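You operate a simulated robot arm through the tools that you are given. There is no shell and no other tool. Be economical: measure what you need, move in short steps, check, and stop when the job is done.

The job below is to be done with a simulated robot arm. You get a single attempt, and the scene is never put back.

JOB
Put things in order on the top of the check bench. At the end: the silver spring from the top of the check bench stands on top of the white roll; the black rubber roller from the top of the check bench stands on top of the blue tin; the blue relay from the top of the check bench is on the green tray (marked "GOOD"); the grey refill pack (marked "GEL") from the top of the check bench stands where the black rubber roller stood; whatever was shut is shut again. Leave all else as you found it, and nothing knocked over.

It is judged by the outcome, as a careful person would: the job done as asked, and still so three seconds after it is handed in. It fails if anything else is knocked over, pushed out of place, dropped, spilled or broken.

ROBOT AND FRAMES
A 6-joint arm with a two-finger parallel gripper, fixed in place. Base frame: the origin is at the foot of the arm, x ahead of it, y to its left, z up; the work surface is at about z = 860. Units: mm, degrees, N and s.
With the tool pointing down near the work surface it reaches from about 240 to 640 mm from the base axis. Its first joint turns from -66.0 to 66.0 degrees. Payload 2.7 kg.
The TCP is the grasp point between the finger pads, 23 mm short of the fingertips. In the tool frame z runs along the fingers and y along their closing line. The gripper opens to 94 mm. The fingers are 38 mm wide and 10 mm thick; the gripper's body (54 by 96 mm) begins 39 mm behind the TCP.
Orientation is told as [roll, pitch, yaw] about the base's x, y, z axes, in that order, counted from this pose: with the fingers straight down and closing along the base's y, the tool's x points along the base's -x, its y along +y and its z along -z.

CONTROLS
- The arm moves only by the tool servo_tool. Its argument "series" is a list of rows, each a list of 3 entries, a list of its own where there are three numbers: the gripper command, from -1 (shut) to 1 (fully open), values between in proportion, then the shift along the tool's x, y, z in units of 100 mm (1.0 is 100 mm), then the turn, a rotation vector about the tool's x, y, z in units of 180 degrees (1.0 is 180 degrees). In form: [[jaw, [x, y, z], [wx, wy, wz]], ...]. A call has 1 to 10 rows; each row is the pose to reach, as a shift and turn from the pose commanded when the call began, along the tool's axes at that moment. A call with a number of a shift or a turn outside -1 to 1 is refused whole. Rows are played at 5 a second. More than 50 mm and 8.6 degrees between two rows, or a gripper value outside its range, and nothing of the call is played. Where a pose cannot be reached the arm comes as near as it can. A force on the tool above 40 N (or 10 N above the force at the start of the call, whichever is more), or a blocked arm, ends the call early, and 0.2 s more pass. Each finger travels about 45 mm/s and halts on what it meets, pressing with about 23 N; the grip force reading is that of the motor and also rises with nothing between the fingers. The clock runs only during rows and for 0.2 s after the last one: add rows that repeat a pose to give the fingers time. It gives the time, the measured TCP pose, the force on the tool (base axes), the opening and the grip force at its end, in the units of the frame above (readings bear some noise), and new pictures: "views" is both (left out), scene, wrist or none.
- Cameras (640 x 400 px; columns grow to the right, rows downward): "scene" is fixed at [87.2, -410.8, 1422.2]; the picture's right is [0.81, -0.58, 0.00], its down [-0.26, -0.37, -0.89] and it looks along [0.52, 0.73, -0.46] (base axes); focal length 329 px, centre (320, 200). "wrist" rides on the gripper at [86, 16, -74] in the tool frame; the picture's right is [-0.18, 0.98, 0.00], its down [-0.58, -0.11, -0.81] and it looks along [-0.79, -0.15, 0.59] (tool axes); focal length 243 px, centre (320, 200). There is no depth. A picture from a camera that has moved, and an enlarged one, comes with that camera's place and axes in the base frame and with its lens. The place of the scene camera against the robot may be out by one fixed shift of up to 25 mm in any direction.
- enlarge(camera, box): a new picture of the part [left, top, right, bottom] of that camera's present view, enlarged. No time passes.
- sign_off(): hands the job in; it is judged then, once.

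Go step by step. Nothing tells you positions but the pictures and the camera data: compare them with the known pose of the tool, close in by small moves and look again before you grip or let go. The budget is 120 turns and 200 pictures, counting those below and the enlarged ones. Unless the task says otherwise, let go and move clear before handing in.

The tools are called after ">>>" as name(argument=value, ...) on one line, values as JSON. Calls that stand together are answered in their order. servo_tool: Moves the arm, as the interface text tells. Its arguments: {"type":"object","properties":{"series":{"type":"array","items":{"type":"array"}},"views":{"type":"string","enum":["both","scene","wrist","none"]}},"required":["series"]} The other tools are called the same way: enlarge (camera, box) takes an enlarged picture of a part of a camera's view; sign_off () hands the job in.

At the start:

```text
time_s: 0.0
position: [395.6, -49.0, 1196.2]
orientation: [0.0, 0.1, -0.1]
force: [0.2, 0.2, 1.2]
opening: 94.0
finger_force: 0.0
```

scene: 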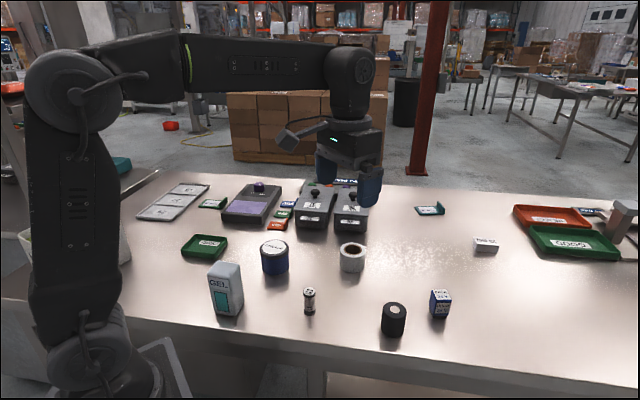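
wrist: 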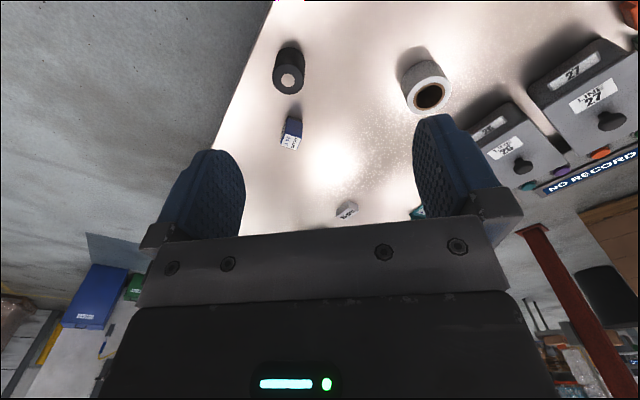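

I see the bench with a spring, black roller, blue relay, GEL pack, white roll, blue tin and two green trays. I'll enlarge to read the markings.

>>> enlarge(camera="scene", box=[130, 170, 330, 330])

>>> enlarge(camera="scene", box=[290, 190, 490, 350])

>>> enlarge(camera="scene", box=[460, 170, 640, 290])

```text
2.50 times, centred on (230, 250) of scene
camera zoom: at [87.2, -410.8, 1422.2], right [0.81, -0.58, 0.0], down [-0.26, -0.37, -0.89], along [0.52, 0.73, -0.46], focal length 822 px, centre (545, 75)
```

zoom: 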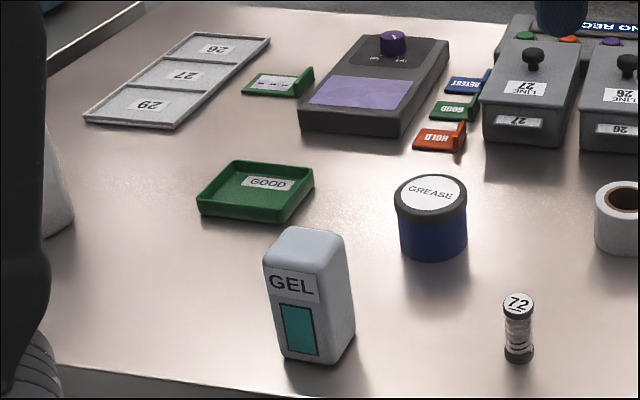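

```text
2.50 times, centred on (390, 270) of scene
camera zoom: at [87.2, -410.8, 1422.2], right [0.81, -0.58, 0.0], down [-0.26, -0.37, -0.89], along [0.52, 0.73, -0.46], focal length 822 px, centre (145, 25)
```

zoom: 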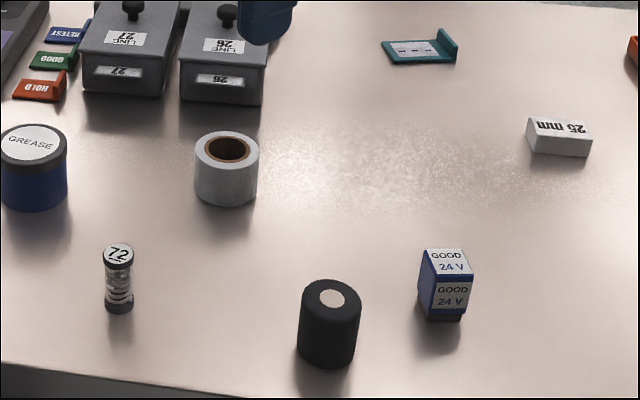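

```text
3.33 times, centred on (550, 230) of scene
camera zoom: at [87.2, -410.8, 1422.2], right [0.81, -0.58, 0.0], down [-0.26, -0.37, -0.89], along [0.52, 0.73, -0.46], focal length 1097 px, centre (-447, 100)
```

zoom: 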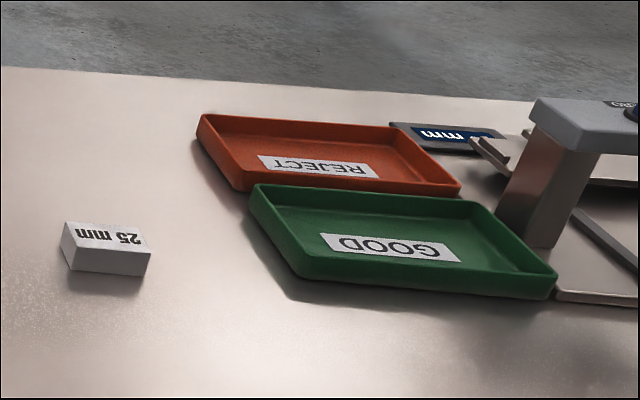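

The right-hand GOOD tray is far out of reach (~1.16 m), so the small green GOOD tray on the left seems to be meant. I'll look closer at the roll's core, since the spring could fall in it.

>>> enlarge(camera="wrist", box=[360, 30, 488, 110])

>>> enlarge(camera="wrist", box=[240, 30, 400, 160])

```text
5.00 times, centred on (424, 70) of wrist
camera zoom: at [308.2, -32.1, 1272.8], right [0.18, 0.98, 0.0], down [0.58, -0.11, 0.81], along [0.79, -0.15, -0.59], focal length 1213 px, centre (-200, 850)
```

zoom: 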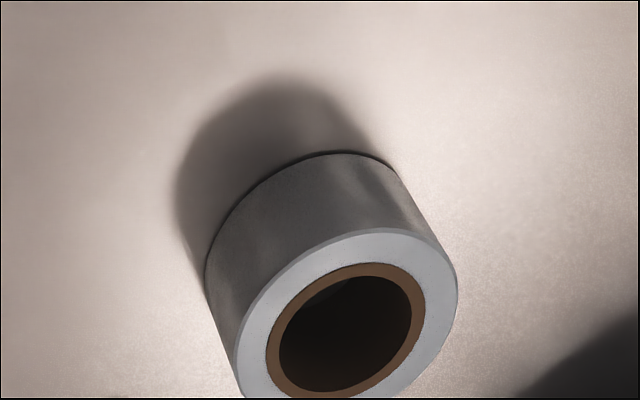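

```text
3.08 times, centred on (320, 95) of wrist
camera zoom: at [308.2, -32.1, 1272.8], right [0.18, 0.98, 0.0], down [0.58, -0.11, 0.81], along [0.79, -0.15, -0.59], focal length 746 px, centre (320, 523)
```

zoom: 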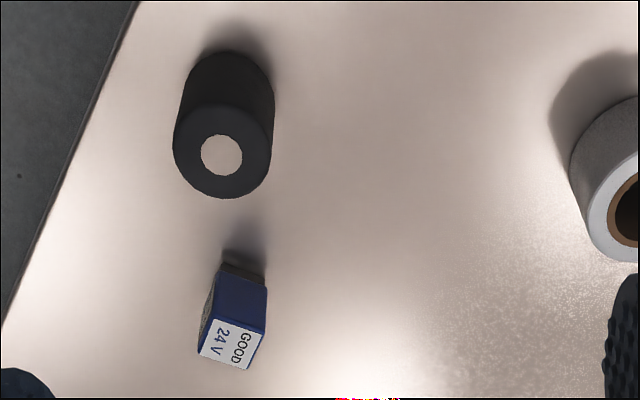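

The core is truly hollow, so the spring must stand on the rim. First the relay: I move over toward it and look.

>>> servo_tool(series=[[1, [-0.25, -0.2, 0.25], [0, 0, 0]], [1, [-0.5, -0.4, 0.5], [0, 0, 0]], [1, [-0.75, -0.6, 0.75], [0, 0, 0]], [1, [-1.0, -0.8, 1.0], [0, 0, 0]], [1, [-1.0, -0.8, 1.0], [0, 0, 0]], [1, [-1.0, -0.8, 1.0], [0, 0, 0]]], views="wrist")

```text
time_s: 1.4
position: [495.8, -128.6, 1095.6]
orientation: [0.0, 0.0, 0.0]
force: [0.7, -0.4, 0.1]
opening: 93.8
finger_force: 0.0
camera wrist: at [410.1, -111.3, 1171.0], right [0.18, 0.98, 0.0], down [0.58, -0.11, 0.81], along [0.79, -0.15, -0.59], focal length 243 px, centre (320, 200)
```

wrist: 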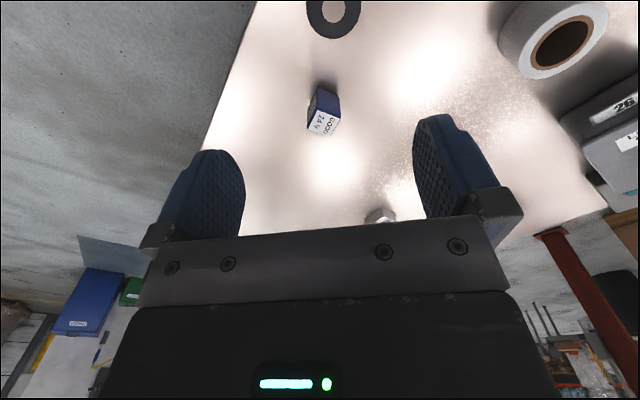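

>>> enlarge(camera="wrist", box=[272, 60, 368, 150])

>>> enlarge(camera="wrist", box=[470, 0, 630, 100])

```text
4.44 times, centred on (320, 105) of wrist
camera zoom: at [410.1, -111.3, 1171.0], right [0.18, 0.98, 0.0], down [0.58, -0.11, 0.81], along [0.79, -0.15, -0.59], focal length 1078 px, centre (320, 622)
```

zoom: 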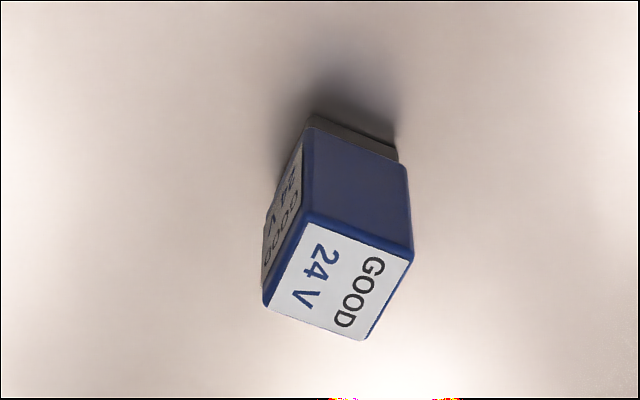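

```text
4.00 times, centred on (550, 50) of wrist
camera zoom: at [410.1, -111.3, 1171.0], right [0.18, 0.98, 0.0], down [0.58, -0.11, 0.81], along [0.79, -0.15, -0.59], focal length 970 px, centre (-600, 800)
```

zoom: 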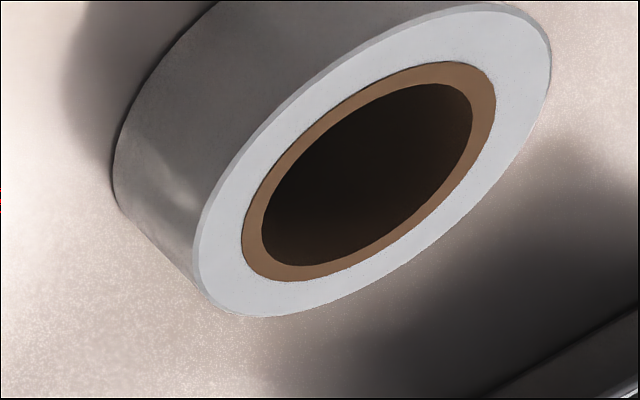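

The relay is a ~31 mm square block, centre about [599,-142], top z≈908, turned about -35°. I move above it with the matching yaw.

>>> servo_tool(series=[[1, [-0.2, -0.03, 0.2], [0, 0, 0.039]], [1, [-0.4, -0.06, 0.4], [0, 0, 0.078]], [1, [-0.6, -0.09, 0.6], [0, 0, 0.117]], [1, [-0.8, -0.12, 0.8], [0, 0, 0.156]], [1, [-1.0, -0.135, 1.0], [0, 0, 0.1944]], [1, [-1.0, -0.135, 1.0], [0, 0, 0.1944]], [1, [-1.0, -0.135, 1.0], [0, 0, 0.1944]]], views="both")

```text
time_s: 3.0
position: [594.4, -141.6, 995.7]
orientation: [0.0, -0.1, -35.1]
force: [0.1, 0.4, -0.4]
opening: 94.0
finger_force: 0.1
camera wrist: at [533.6, -78.4, 1072.2], right [0.72, 0.7, 0.0], down [0.41, -0.42, 0.81], along [0.56, -0.58, -0.59], focal length 243 px, centre (320, 200)
```

scene: 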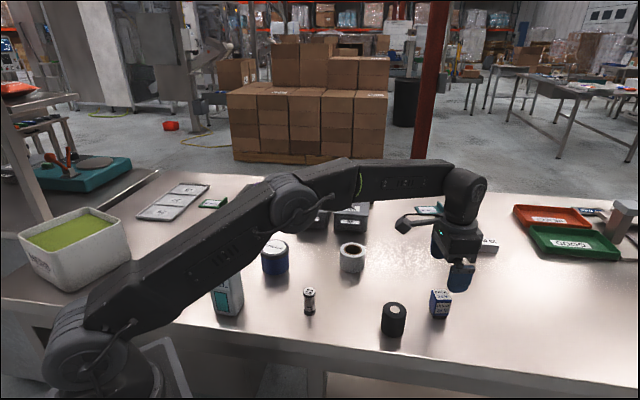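
wrist: 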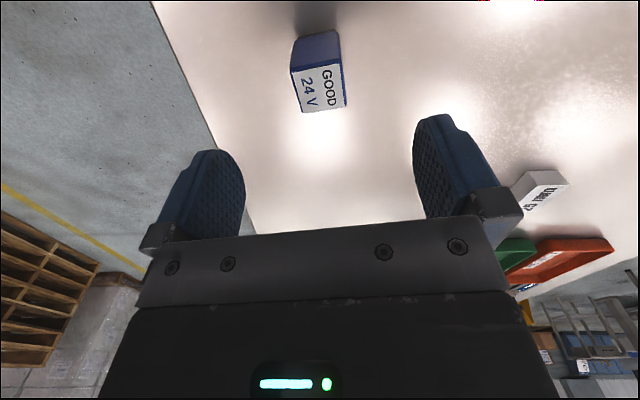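

Aligned to within a few mm; I descend to z≈896 and close.

>>> servo_tool(series=[[1, [-0.046, 0.0, 0.3], [0, 0, 0]], [1, [-0.046, 0.0, 0.6], [0, 0, 0]], [1, [-0.046, 0.0, 0.85], [0, 0, 0]], [1, [-0.046, 0.0, 1.0], [0, 0, 0]], [1, [-0.046, 0.0, 1.0], [0, 0, 0]], [-1, [-0.046, 0.0, 1.0], [0, 0, 0]], [-1, [-0.046, 0.0, 1.0], [0, 0, 0]], [-1, [-0.046, 0.0, 1.0], [0, 0, 0]], [-1, [-0.046, 0.0, 1.0], [0, 0, 0]], [-1, [-0.046, 0.0, 1.0], [0, 0, 0]]], views="both")

```text
time_s: 5.2
position: [598.8, -144.8, 897.1]
orientation: [-0.1, 0.1, -34.9]
force: [0.8, 0.5, 0.8]
opening: 33.8
finger_force: 22.9
camera wrist: at [538.4, -81.7, 972.4], right [0.71, 0.7, 0.0], down [0.41, -0.42, 0.81], along [0.56, -0.58, -0.59], focal length 243 px, centre (320, 200)
```

scene: 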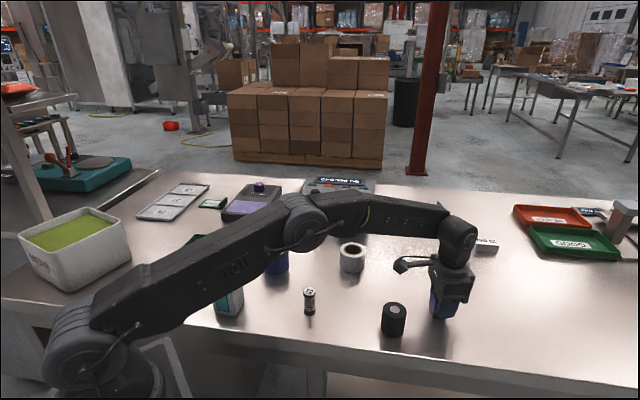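
wrist: 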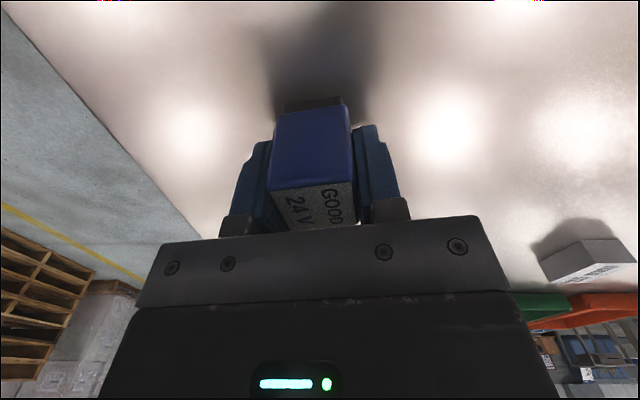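

Gripped (33.8 mm). I lift high, then carry toward the left green tray.

>>> servo_tool(series=[[-1, [0, 0, -0.25], [0, 0, 0]], [-1, [0, 0, -0.6], [0, 0, 0]], [-1, [0, 0, -1.0], [0, 0, 0]]], views="none")

>>> servo_tool(series=[[-1, [0.33, 0.15, -0.3], [0, 0, -0.03]], [-1, [0.66, 0.3, -0.6], [0, 0, -0.06]], [-1, [1.0, 0.45, -0.8], [0, 0, -0.09]], [-1, [1.0, 0.45, -0.8], [0, 0, -0.09]]], views="scene")

```text
time_s: 6.0
position: [596.6, -144.5, 997.6]
orientation: [0.0, 0.0, -35.1]
force: [0.5, -0.2, -0.6]
opening: 33.9
finger_force: 22.6
```

```text
time_s: 7.0
position: [539.9, -52.5, 1077.4]
orientation: [0.0, 0.0, -18.7]
force: [-0.4, 0.3, -1.2]
opening: 33.6
finger_force: 22.8
```

scene: 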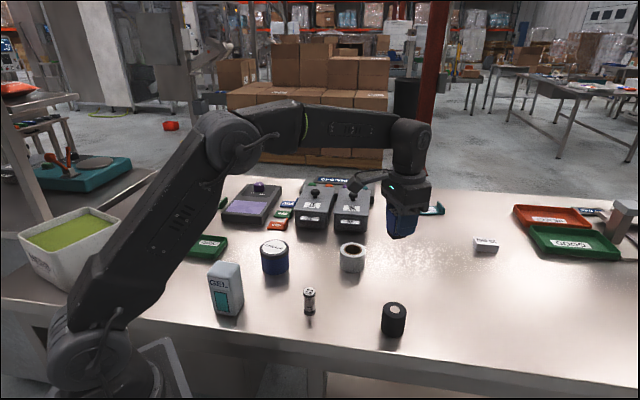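

Relay is held well; continuing the carry toward the left tray at height.

>>> servo_tool(series=[[-1, [0.25, 0.25, 0], [0, 0, -0.035]], [-1, [0.5, 0.5, 0], [0, 0, -0.07]], [-1, [0.75, 0.75, 0], [0, 0, -0.105]], [-1, [0.99, 1.0, 0], [0, 0, -0.139]], [-1, [0.99, 1.0, 0], [0, 0, -0.139]]], views="none")

>>> servo_tool(series=[[-1, [0.2, 0.25, 0], [0, 0, -0.014]], [-1, [0.4, 0.5, 0], [0, 0, -0.028]], [-1, [0.6, 0.75, 0], [0, 0, -0.042]], [-1, [0.8, 1.0, 0], [0, 0, -0.055]], [-1, [0.8, 1.0, 0], [0, 0, -0.055]]], views="none")

>>> servo_tool(series=[[-1, [0.15, 0.33, 0], [0, 0, -0.018]], [-1, [0.3, 0.66, 0], [0, 0, -0.036]], [-1, [0.5, 1.0, 0], [0, 0, -0.055]], [-1, [0.5, 1.0, 0], [0, 0, -0.055]]], views="both")

```text
time_s: 8.2
position: [478.5, 75.2, 1078.4]
orientation: [0.0, 0.0, 6.3]
force: [0.1, 0.4, -1.5]
opening: 33.6
finger_force: 23.1
```

```text
time_s: 9.4
position: [389.8, 167.8, 1076.7]
orientation: [0.0, 0.0, 16.2]
force: [0.4, -0.1, -0.4]
opening: 33.9
finger_force: 23.5
```

```text
time_s: 10.4
position: [314.1, 249.0, 1077.9]
orientation: [-0.1, 0.0, 26.1]
force: [0.3, -0.4, -0.1]
opening: 34.0
finger_force: 22.7
camera wrist: at [229.9, 226.1, 1153.4], right [-0.27, 0.96, 0.0], down [0.57, 0.16, 0.81], along [0.78, 0.21, -0.59], focal length 243 px, centre (320, 200)
```

scene: 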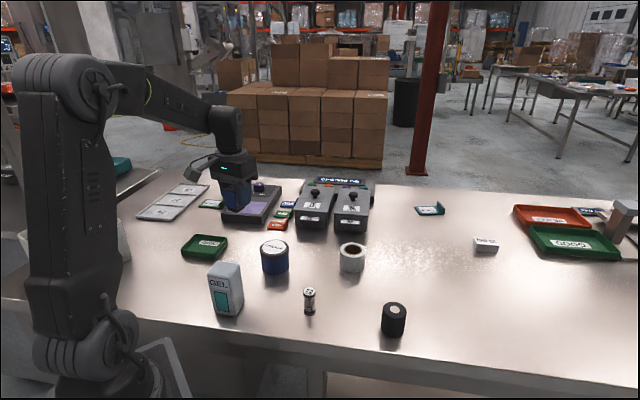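
wrist: 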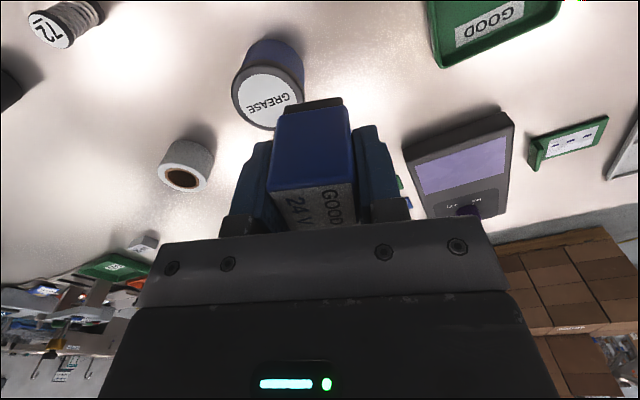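

The tray lies around [265,415]. I move nearer and turn to see it whole.

>>> servo_tool(series=[[-1, [0.18, 0.33, 0], [0, 0, -0.037]], [-1, [0.36, 0.66, 0], [0, 0, -0.074]], [-1, [0.55, 1.0, 0], [0, 0, -0.111]], [-1, [0.55, 1.0, 0], [0, 0, -0.111]]], views="wrist")

```text
time_s: 11.4
position: [221.6, 313.0, 1076.6]
orientation: [0.0, 0.0, 46.0]
force: [0.0, -0.2, -1.1]
opening: 33.6
finger_force: 23.4
camera wrist: at [151.1, 263.5, 1152.7], right [-0.58, 0.81, 0.0], down [0.48, 0.34, 0.81], along [0.66, 0.47, -0.59], focal length 243 px, centre (320, 200)
```

wrist: 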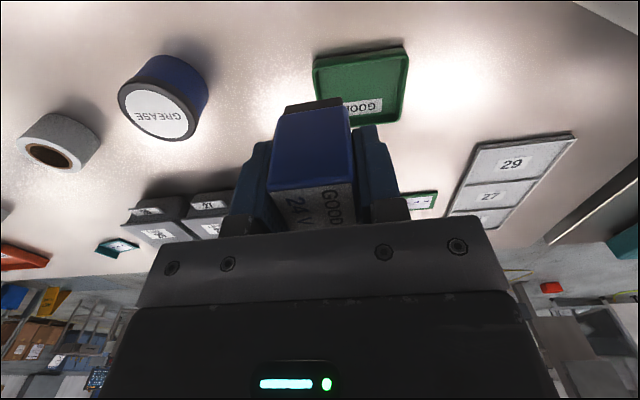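

Tray centre computes to about [253,396], yaw ~43°, rim ~95×90 mm. I move above it and check.

>>> servo_tool(series=[[-1, [-0.3, 0.12, 0.2], [0, 0, 0.01]], [-1, [-0.6, 0.24, 0.45], [0, 0, 0.017]], [-1, [-0.816, 0.35, 0.8], [0, 0, 0.017]], [-1, [-0.816, 0.35, 1.0], [0, 0, 0.017]], [-1, [-0.816, 0.35, 1.0], [0, 0, 0.017]]], views="both")

>>> enlarge(camera="scene", box=[140, 180, 300, 280])

```text
time_s: 12.6
position: [253.8, 396.7, 975.3]
orientation: [0.1, 0.0, 42.9]
force: [-0.7, -0.4, -1.0]
opening: 33.7
finger_force: 22.7
camera wrist: at [179.6, 349.4, 1051.7], right [-0.53, 0.84, 0.0], down [0.5, 0.32, 0.81], along [0.68, 0.43, -0.59], focal length 243 px, centre (320, 200)
```

scene: 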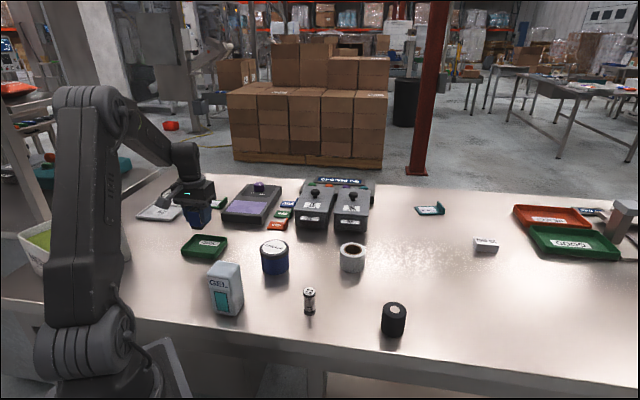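
wrist: 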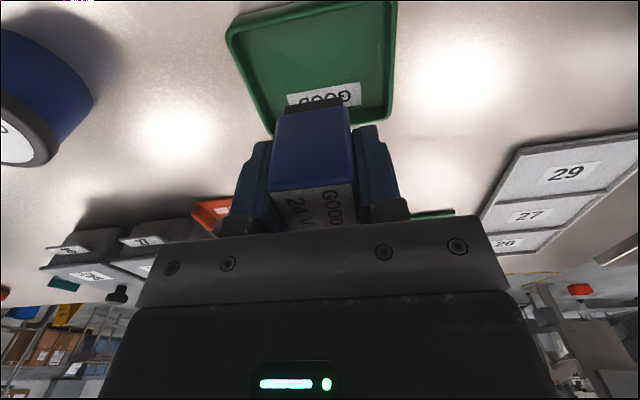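

```text
4.00 times, centred on (220, 230) of scene
camera zoom: at [87.3, -410.8, 1422.2], right [0.81, -0.58, 0.0], down [-0.26, -0.37, -0.89], along [0.52, 0.73, -0.46], focal length 1316 px, centre (720, 80)
```

zoom: 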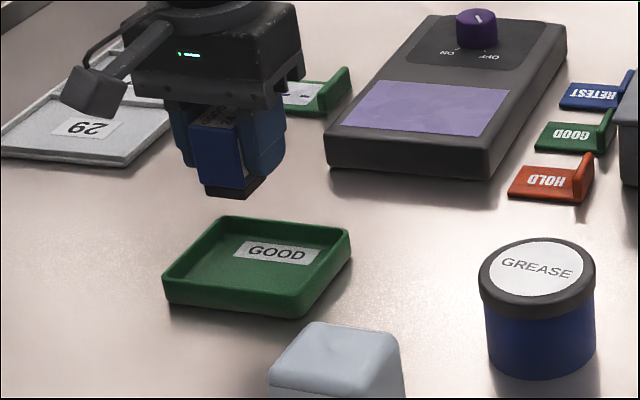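

Relay is centred over the tray. Lowering to a few mm above the floor.

>>> servo_tool(series=[[-1, [0, 0, 0.3], [0, 0, 0]], [-1, [0, 0, 0.55], [0, 0, 0]], [-1, [0, 0, 0.66], [0, 0, 0]], [-1, [0, 0, 0.69], [0, 0, 0]], [-1, [0, 0, 0.69], [0, 0, 0]]], views="both")

>>> enlarge(camera="scene", box=[150, 200, 270, 275])

```text
time_s: 13.8
position: [252.0, 398.0, 908.3]
orientation: [0.0, 0.1, 42.9]
force: [0.2, -0.2, -0.7]
opening: 33.8
finger_force: 23.1
camera wrist: at [178.0, 350.7, 983.9], right [-0.53, 0.84, 0.0], down [0.5, 0.32, 0.81], along [0.68, 0.43, -0.59], focal length 243 px, centre (320, 200)
```

scene: 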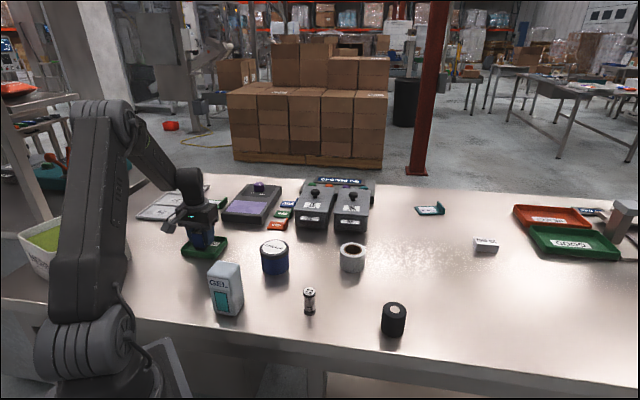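
wrist: 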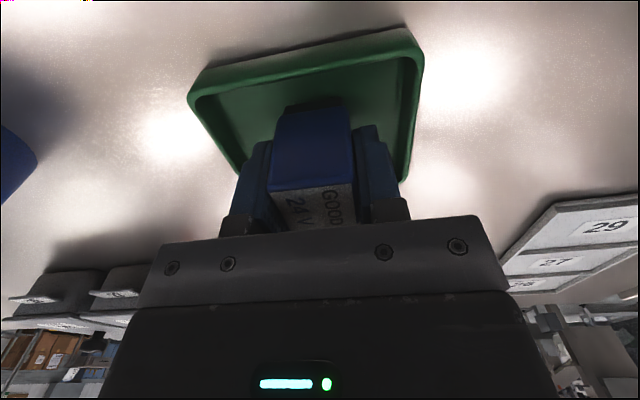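

```text
5.33 times, centred on (210, 238) of scene
camera zoom: at [87.2, -410.8, 1422.2], right [0.81, -0.58, 0.0], down [-0.26, -0.37, -0.89], along [0.52, 0.73, -0.46], focal length 1755 px, centre (907, 0)
```

zoom: 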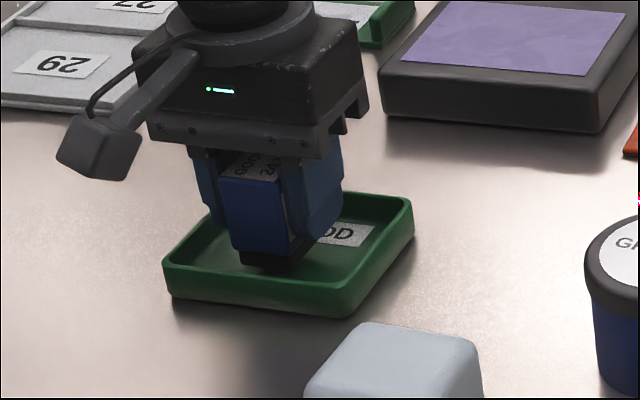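

Relay is inside the tray. Lowering slowly while watching force.

>>> servo_tool(series=[[-1, [0, 0, 0.02], [0, 0, 0]], [-1, [0, 0, 0.04], [0, 0, 0]], [-1, [0, 0, 0.04], [0, 0, 0]]], views="none")

>>> servo_tool(series=[[-1, [0, 0, 0.015], [0, 0, 0]], [-1, [0, 0, 0.015], [0, 0, 0]]], views="none")

```text
time_s: 14.6
position: [252.9, 397.2, 904.6]
orientation: [0.0, 0.0, 42.9]
force: [-0.3, -0.4, -0.8]
opening: 33.7
finger_force: 22.8
```

```text
time_s: 15.2
position: [252.0, 397.8, 903.9]
orientation: [0.0, 0.0, 42.9]
force: [0.0, -0.1, -1.0]
opening: 33.5
finger_force: 22.8
```

>>> servo_tool(series=[[-1, [0, 0, 0.015], [0, 0, 0]], [-1, [0, 0, 0.015], [0, 0, 0]]], views="none")

>>> servo_tool(series=[[-1, [0, 0, 0.015], [0, 0, 0]], [-1, [0, 0, 0.015], [0, 0, 0]]], views="none")

```text
time_s: 15.8
position: [252.8, 397.8, 900.7]
orientation: [0.0, -0.1, 42.9]
force: [-1.0, -0.5, 4.0]
opening: 33.7
finger_force: 23.4
```

```text
time_s: 16.4
position: [252.6, 399.7, 900.2]
orientation: [0.0, -0.1, 43.0]
force: [-0.7, -2.4, 16.9]
opening: 33.9
finger_force: 22.7
```

Contact felt; ease off slightly, open to ~56 mm (staying inside the tray walls), and rise.

>>> servo_tool(series=[[-1, [0, 0, -0.015], [0, 0, 0]], [0.15, [0, 0, -0.015], [0, 0, 0]], [0.15, [0, 0, -0.015], [0, 0, 0]], [0.15, [0, 0, -0.015], [0, 0, 0]], [0.15, [0, 0, -0.2], [0, 0, 0]], [0.15, [0, 0, -0.5], [0, 0, 0]], [0.15, [0, 0, -0.95], [0, 0, 0]], [0.15, [0, 0, -0.95], [0, 0, 0]]], views="both")

```text
time_s: 18.2
position: [250.3, 396.7, 995.8]
orientation: [0.1, 0.1, 42.9]
force: [0.4, 0.0, 0.0]
opening: 54.1
finger_force: 0.1
camera wrist: at [177.2, 349.5, 1071.9], right [-0.53, 0.84, 0.0], down [0.5, 0.32, 0.81], along [0.68, 0.43, -0.59], focal length 243 px, centre (320, 200)
```

scene: 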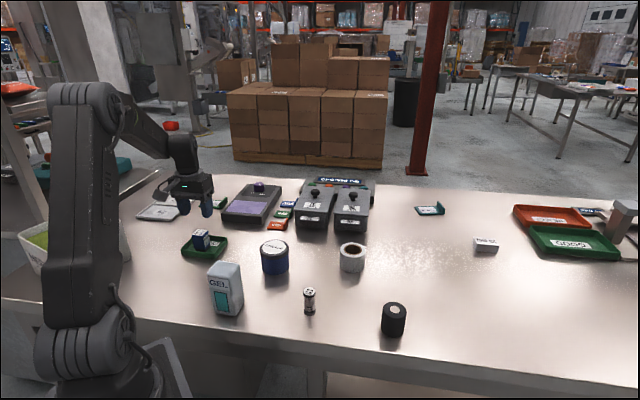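
wrist: 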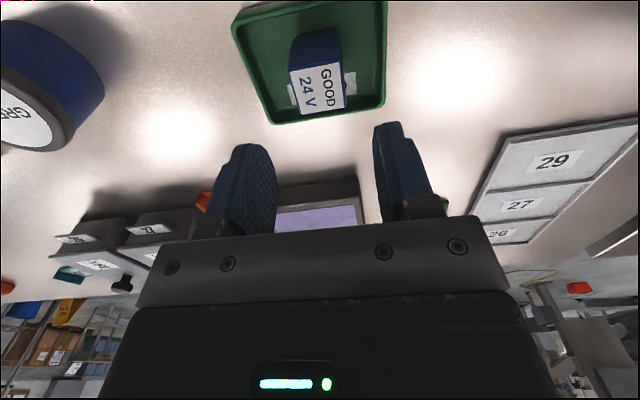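

The relay stands upright in the tray. Next, the spring: moving back toward about [366,25] at height.

>>> servo_tool(series=[[0.15, [0.1, -0.15, -0.4], [0, 0, 0.03]], [0.15, [0.3, -0.4, -0.6], [0, 0, 0.06]], [0.15, [0.5, -0.7, -0.8], [0, 0, 0.09]], [0.15, [0.7, -1.0, -0.8], [0, 0, 0.111]], [0.15, [0.7, -1.0, -0.8], [0, 0, 0.111]]], views="none")

>>> servo_tool(series=[[0.15, [0, -0.33, 0], [0, 0, 0.03]], [0.15, [0, -0.66, 0], [0, 0, 0.06]], [0.15, [0, -1.0, 0], [0, 0, 0.083]], [0.15, [0, -1.0, 0], [0, 0, 0.083]]], views="none")

>>> servo_tool(series=[[0.15, [0.03, -0.33, 0], [0, 0, 0.015]], [0.15, [0.06, -0.66, 0], [0, 0, 0.03]], [0.15, [0.1, -1.0, 0], [0, 0, 0.044]], [0.15, [0.1, -1.0, 0], [0, 0, 0.044]]], views="wrist")

```text
time_s: 19.4
position: [267.5, 278.3, 1076.2]
orientation: [0.0, -0.1, 23.0]
force: [-0.8, 0.3, -0.2]
opening: 54.2
finger_force: 0.1
```

```text
time_s: 20.4
position: [308.7, 186.6, 1074.1]
orientation: [-0.1, 0.1, 7.9]
force: [0.0, -1.2, -0.2]
opening: 54.3
finger_force: 0.0
```

```text
time_s: 21.4
position: [312.1, 85.5, 1074.7]
orientation: [0.0, 0.1, 0.1]
force: [0.5, 0.6, -0.1]
opening: 54.1
finger_force: 0.0
camera wrist: at [226.5, 101.2, 1149.9], right [0.18, 0.98, 0.0], down [0.58, -0.11, 0.81], along [0.79, -0.15, -0.59], focal length 243 px, centre (320, 200)
```

wrist: 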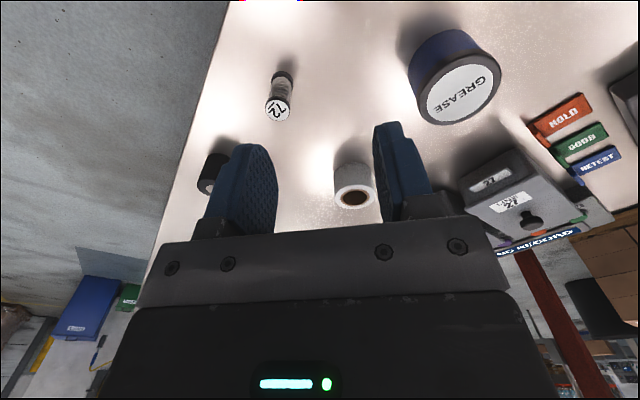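

>>> enlarge(camera="wrist", box=[240, 50, 320, 130])

>>> enlarge(camera="wrist", box=[390, 10, 518, 135])

```text
5.00 times, centred on (280, 90) of wrist
camera zoom: at [226.5, 101.2, 1149.9], right [0.18, 0.98, 0.0], down [0.58, -0.11, 0.81], along [0.79, -0.15, -0.59], focal length 1213 px, centre (520, 750)
```

zoom: 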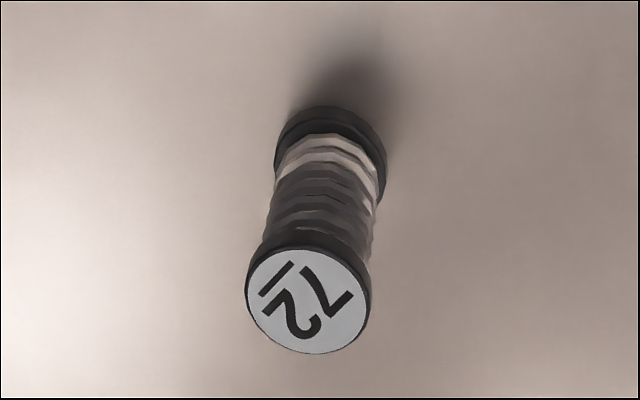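

```text
3.20 times, centred on (454, 72) of wrist
camera zoom: at [226.5, 101.2, 1149.9], right [0.18, 0.98, 0.0], down [0.58, -0.11, 0.81], along [0.79, -0.15, -0.59], focal length 776 px, centre (-109, 608)
```

zoom: 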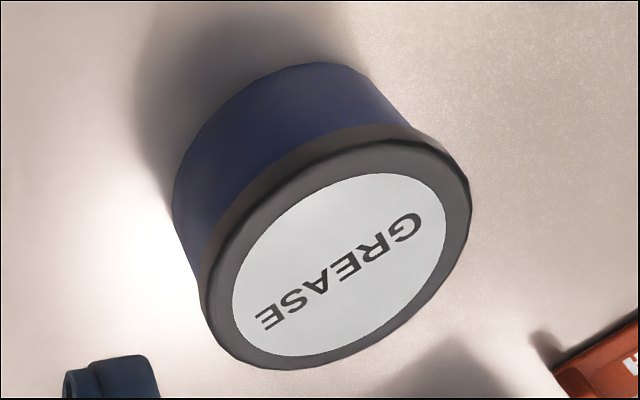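

Spring: centre ≈[367,28.5], 26 mm across, top z≈920. Tin: top ≈[383,216,911]. Moving above the spring.

>>> servo_tool(series=[[0.3, [-0.2, -0.2, 0.1], [0, 0, 0]], [0.3, [-0.4, -0.4, 0.3], [0, 0, 0]], [0.3, [-0.547, -0.57, 0.6], [0, 0, 0]], [0.3, [-0.547, -0.57, 1.0], [0, 0, 0]], [0.3, [-0.547, -0.57, 1.0], [0, 0, 0]], [0.3, [-0.547, -0.57, 1.0], [0, 0, 0]]], views="wrist")

```text
time_s: 22.8
position: [368.4, 27.5, 975.3]
orientation: [-0.1, 0.0, 0.1]
force: [-0.3, -1.6, -1.0]
opening: 61.2
finger_force: 0.1
camera wrist: at [282.2, 44.7, 1050.3], right [0.18, 0.98, 0.0], down [0.58, -0.11, 0.81], along [0.79, -0.15, -0.59], focal length 243 px, centre (320, 200)
```

wrist: 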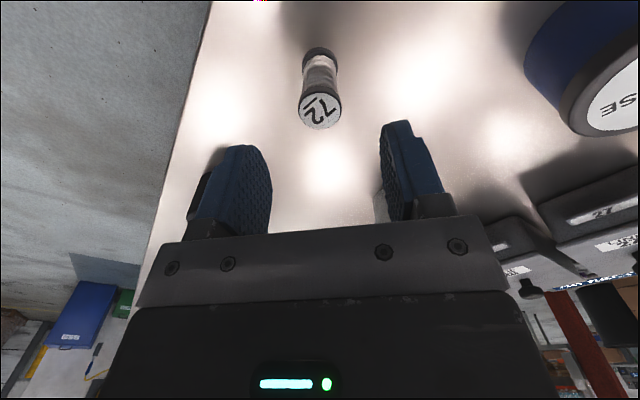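

Aligned. Descending to z≈902 and gripping.

>>> servo_tool(series=[[0.3, [0, 0, 0.25], [0, 0, 0]], [0.3, [0, 0, 0.5], [0, 0, 0]], [0.3, [0, 0, 0.73], [0, 0, 0]], [0.3, [0, 0, 0.73], [0, 0, 0]], [-1, [0, 0, 0.73], [0, 0, 0]], [-1, [0, 0, 0.73], [0, 0, 0]], [-1, [0, 0, 0.73], [0, 0, 0]], [-1, [0, 0, 0.73], [0, 0, 0]]], views="wrist")

```text
time_s: 24.6
position: [368.4, 27.3, 900.9]
orientation: [0.1, -0.1, 0.1]
force: [0.5, -0.3, 0.5]
opening: 26.1
finger_force: 23.3
camera wrist: at [281.9, 44.4, 977.2], right [0.18, 0.98, 0.0], down [0.58, -0.11, 0.81], along [0.79, -0.15, -0.59], focal length 243 px, centre (320, 200)
```

wrist: 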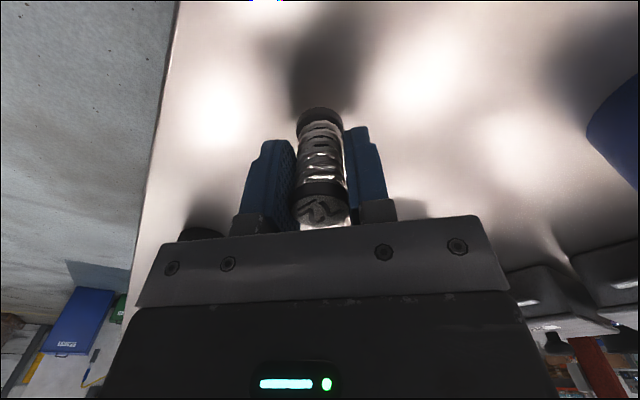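

Gripped at 26.1 mm. Lift and move toward the roll, stopping short for a look.

>>> servo_tool(series=[[-1, [0, 0, -0.2], [0, 0, 0]], [-1, [0, 0, -0.6], [0, 0, 0]], [-1, [0, 0, -1.0], [0, 0, 0]], [-1, [-0.3, 0.15, -1.0], [0, 0, 0]], [-1, [-0.6, 0.3, -1.0], [0, 0, 0]], [-1, [-0.9, 0.45, -1.0], [0, 0, 0]], [-1, [-0.9, 0.45, -1.0], [0, 0, 0]], [-1, [-0.9, 0.45, -1.0], [0, 0, 0]]], views="both")

>>> enlarge(camera="wrist", box=[290, 60, 450, 160])

```text
time_s: 26.4
position: [457.1, 72.8, 1002.0]
orientation: [-0.2, 0.0, 0.1]
force: [0.1, -0.8, 0.1]
opening: 25.9
finger_force: 22.7
camera wrist: at [370.6, 89.5, 1078.4], right [0.18, 0.98, 0.0], down [0.58, -0.11, 0.81], along [0.79, -0.15, -0.59], focal length 243 px, centre (320, 200)
```

scene: 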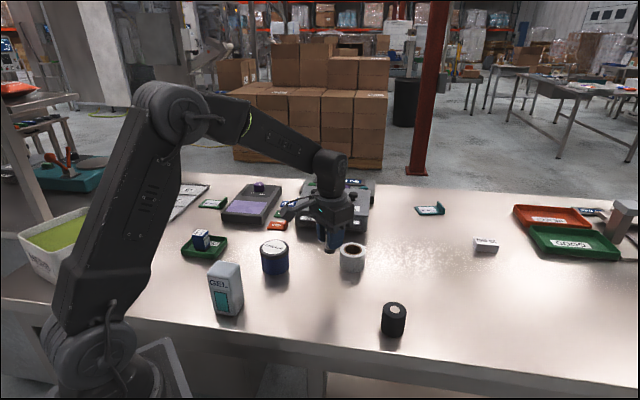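
wrist: 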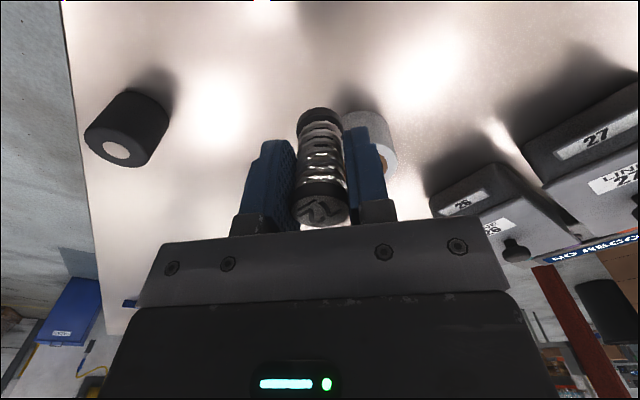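

```text
4.00 times, centred on (370, 110) of wrist
camera zoom: at [370.6, 89.5, 1078.4], right [0.18, 0.98, 0.0], down [0.58, -0.11, 0.81], along [0.79, -0.15, -0.59], focal length 970 px, centre (120, 560)
```

zoom: 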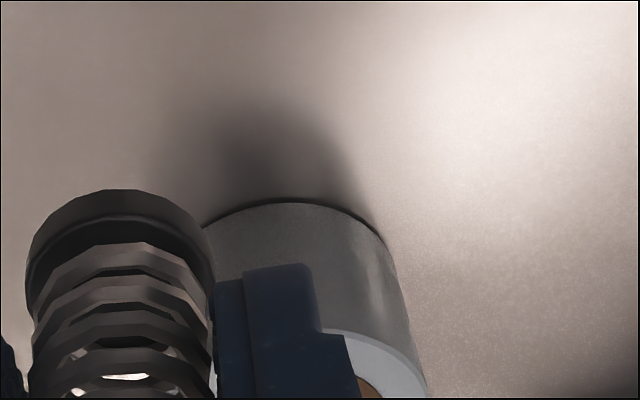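

I need a clearer view of the roll; rising and moving closer over it.

>>> servo_tool(series=[[-1, [-0.25, -0.05, -0.3], [0, 0, 0]], [-1, [-0.5, -0.1, -0.6], [0, 0, 0]], [-1, [-0.7, -0.12, -0.8], [0, 0, 0]], [-1, [-0.7, -0.12, -0.8], [0, 0, 0]], [-1, [-0.7, -0.12, -0.8], [0, 0, 0]]], views="wrist")

>>> enlarge(camera="wrist", box=[300, 0, 440, 100])

```text
time_s: 27.6
position: [526.9, 62.0, 1082.9]
orientation: [0.0, 0.0, 0.1]
force: [-0.6, 0.6, -0.1]
opening: 25.6
finger_force: 22.9
camera wrist: at [441.3, 78.3, 1158.4], right [0.18, 0.98, 0.0], down [0.58, -0.11, 0.81], along [0.79, -0.15, -0.59], focal length 243 px, centre (320, 200)
```

wrist: 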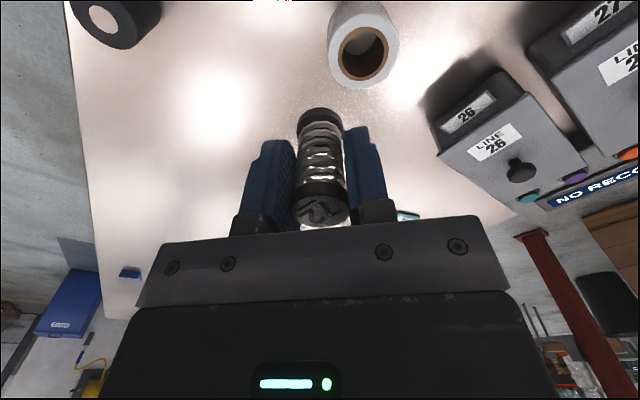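

```text
4.00 times, centred on (370, 50) of wrist
camera zoom: at [441.3, 78.3, 1158.4], right [0.18, 0.98, 0.0], down [0.58, -0.11, 0.81], along [0.79, -0.15, -0.59], focal length 970 px, centre (120, 800)
```

zoom: 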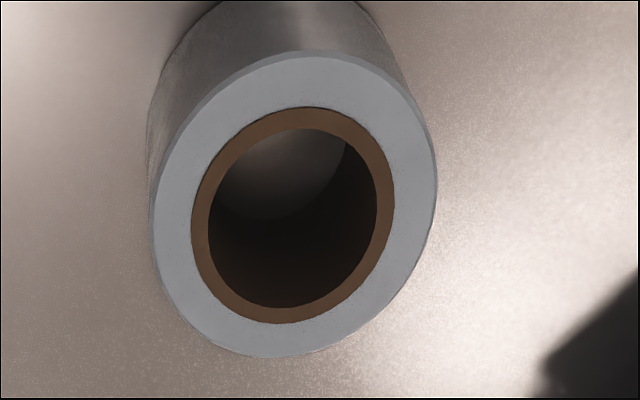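

Roll: centre ≈[549.5,99], top z≈911, outer radius ~34, hole radius ~20. I'll stand the spring on the rim centre at about [549.5,72.7]; first hover above.

>>> servo_tool(series=[[-1, [-0.227, 0.112, 0.2], [0, 0, 0]], [-1, [-0.227, 0.112, 0.6], [0, 0, 0]], [-1, [-0.227, 0.112, 1.0], [0, 0, 0]], [-1, [-0.227, 0.112, 1.0], [0, 0, 0]], [-1, [-0.227, 0.112, 1.0], [0, 0, 0]]], views="both")

>>> enlarge(camera="scene", box=[300, 200, 420, 290])

>>> enlarge(camera="wrist", box=[260, 40, 420, 140])

```text
time_s: 28.8
position: [551.3, 71.8, 982.7]
orientation: [0.0, 0.0, 0.1]
force: [-0.3, 0.3, -1.3]
opening: 26.0
finger_force: 22.9
camera wrist: at [465.4, 87.8, 1058.2], right [0.18, 0.98, 0.0], down [0.58, -0.11, 0.81], along [0.79, -0.15, -0.59], focal length 243 px, centre (320, 200)
```

scene: 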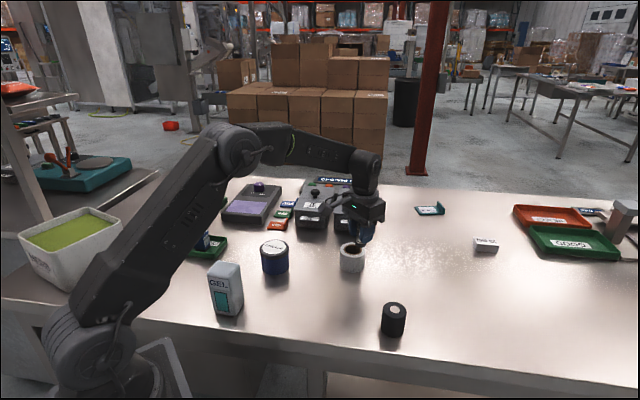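
wrist: 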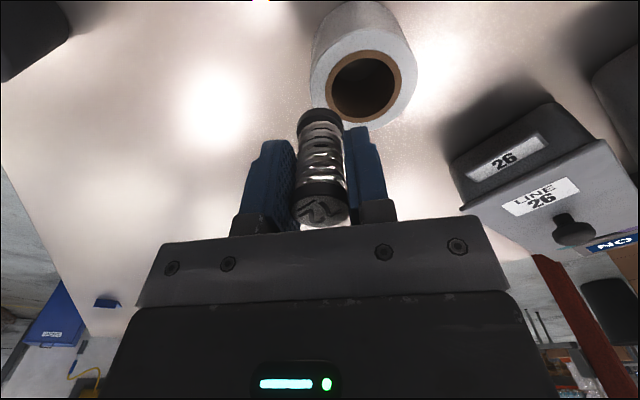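

```text
4.44 times, centred on (360, 245) of scene
camera zoom: at [87.3, -410.8, 1422.2], right [0.81, -0.58, 0.0], down [-0.26, -0.37, -0.89], along [0.52, 0.73, -0.46], focal length 1462 px, centre (142, 0)
```

zoom: 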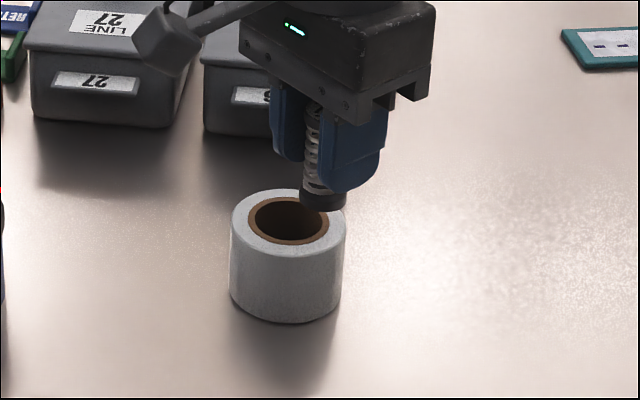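

```text
4.00 times, centred on (340, 90) of wrist
camera zoom: at [465.4, 87.8, 1058.2], right [0.18, 0.98, 0.0], down [0.58, -0.11, 0.81], along [0.79, -0.15, -0.59], focal length 970 px, centre (240, 640)
```

zoom: 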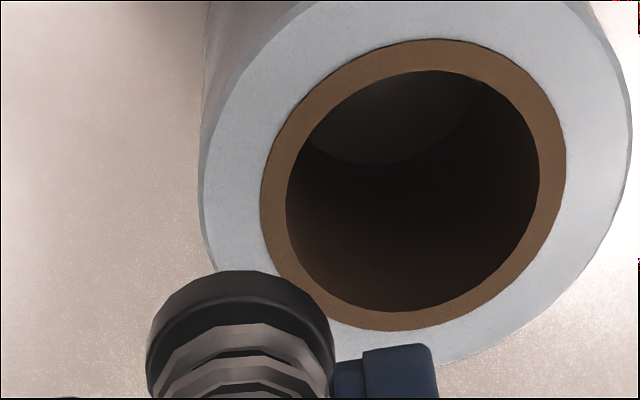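

Consistent: the spring is above the rim's near-right part. Lowering to just above, then feeling for contact.

>>> servo_tool(series=[[-1, [0, 0, 0.12], [0, 0, 0]], [-1, [0, 0, 0.22], [0, 0, 0]], [-1, [0, 0, 0.25], [0, 0, 0]], [-1, [0, 0, 0.25], [0, 0, 0]]], views="both")

>>> enlarge(camera="scene", box=[300, 200, 420, 290])

>>> enlarge(camera="wrist", box=[260, 40, 420, 140])

```text
time_s: 29.8
position: [549.1, 72.1, 957.3]
orientation: [-0.1, 0.1, 0.2]
force: [-0.1, 0.1, -1.1]
opening: 25.8
finger_force: 22.4
camera wrist: at [464.4, 88.5, 1033.4], right [0.18, 0.98, 0.0], down [0.58, -0.11, 0.81], along [0.79, -0.15, -0.59], focal length 243 px, centre (320, 200)
```

scene: 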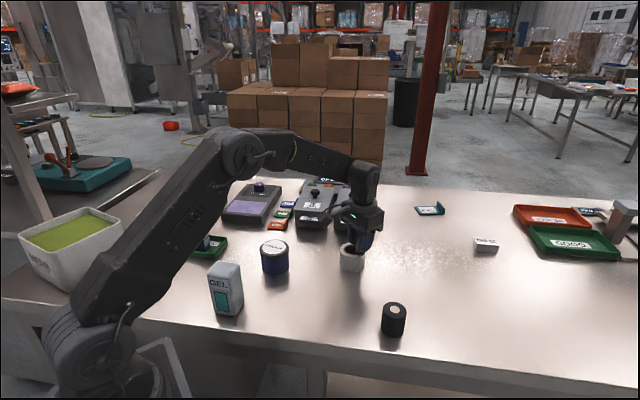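
wrist: 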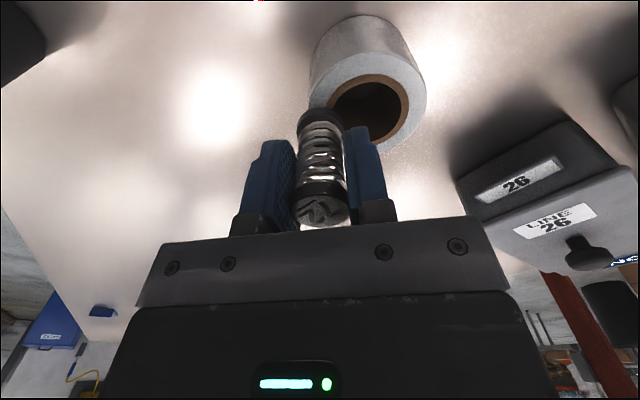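

```text
4.44 times, centred on (360, 245) of scene
camera zoom: at [87.3, -410.8, 1422.2], right [0.81, -0.58, 0.0], down [-0.26, -0.37, -0.89], along [0.52, 0.73, -0.46], focal length 1462 px, centre (142, 0)
```

zoom: 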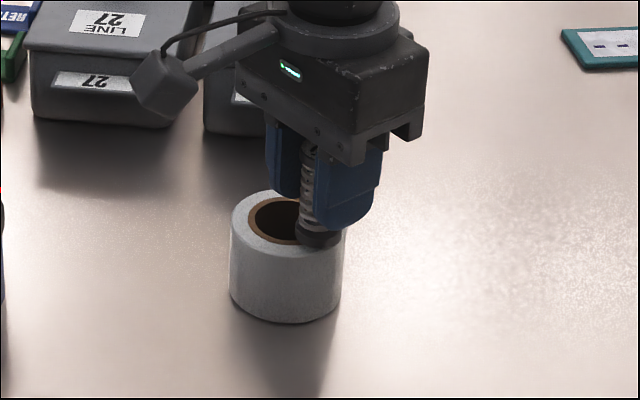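

```text
4.00 times, centred on (340, 90) of wrist
camera zoom: at [464.4, 88.5, 1033.4], right [0.18, 0.98, 0.0], down [0.58, -0.11, 0.81], along [0.79, -0.15, -0.59], focal length 970 px, centre (240, 640)
```

zoom: 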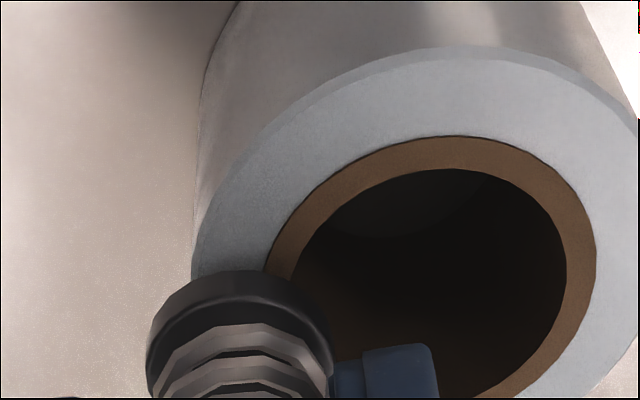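

>>> servo_tool(series=[[-1, [0, 0, 0.02], [0, 0, 0]], [-1, [0, 0, 0.03], [0, 0, 0]], [-1, [0, 0, 0.03], [0, 0, 0]]], views="none")

>>> servo_tool(series=[[-1, [0, 0, 0.015], [0, 0, 0]], [-1, [0, 0, 0.015], [0, 0, 0]]], views="none")

```text
time_s: 30.6
position: [550.6, 72.7, 954.6]
orientation: [0.0, 0.1, 0.2]
force: [0.5, 0.7, -0.7]
opening: 26.1
finger_force: 23.0
```

```text
time_s: 31.2
position: [549.6, 71.3, 952.7]
orientation: [0.0, 0.0, 0.2]
force: [0.4, -0.1, -0.9]
opening: 25.7
finger_force: 23.1
```

The spring is just above the rim; I keep feeling down.

>>> servo_tool(series=[[-1, [0, 0, 0.012], [0, 0, 0]], [-1, [0, 0, 0.012], [0, 0, 0]]], views="none")

>>> servo_tool(series=[[-1, [0, 0, 0.01], [0, 0, 0]], [-1, [0, 0, 0.01], [0, 0, 0]]], views="scene")

```text
time_s: 31.8
position: [549.7, 71.6, 951.2]
orientation: [0.0, -0.1, 0.0]
force: [-0.9, -0.2, 2.8]
opening: 26.3
finger_force: 23.1
```

```text
time_s: 32.4
position: [548.5, 72.7, 951.7]
orientation: [0.0, -0.1, 0.1]
force: [-0.2, -0.9, 13.9]
opening: 25.7
finger_force: 22.5
```

scene: 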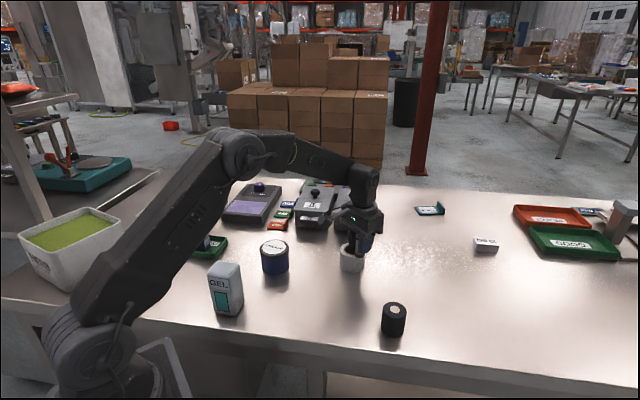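

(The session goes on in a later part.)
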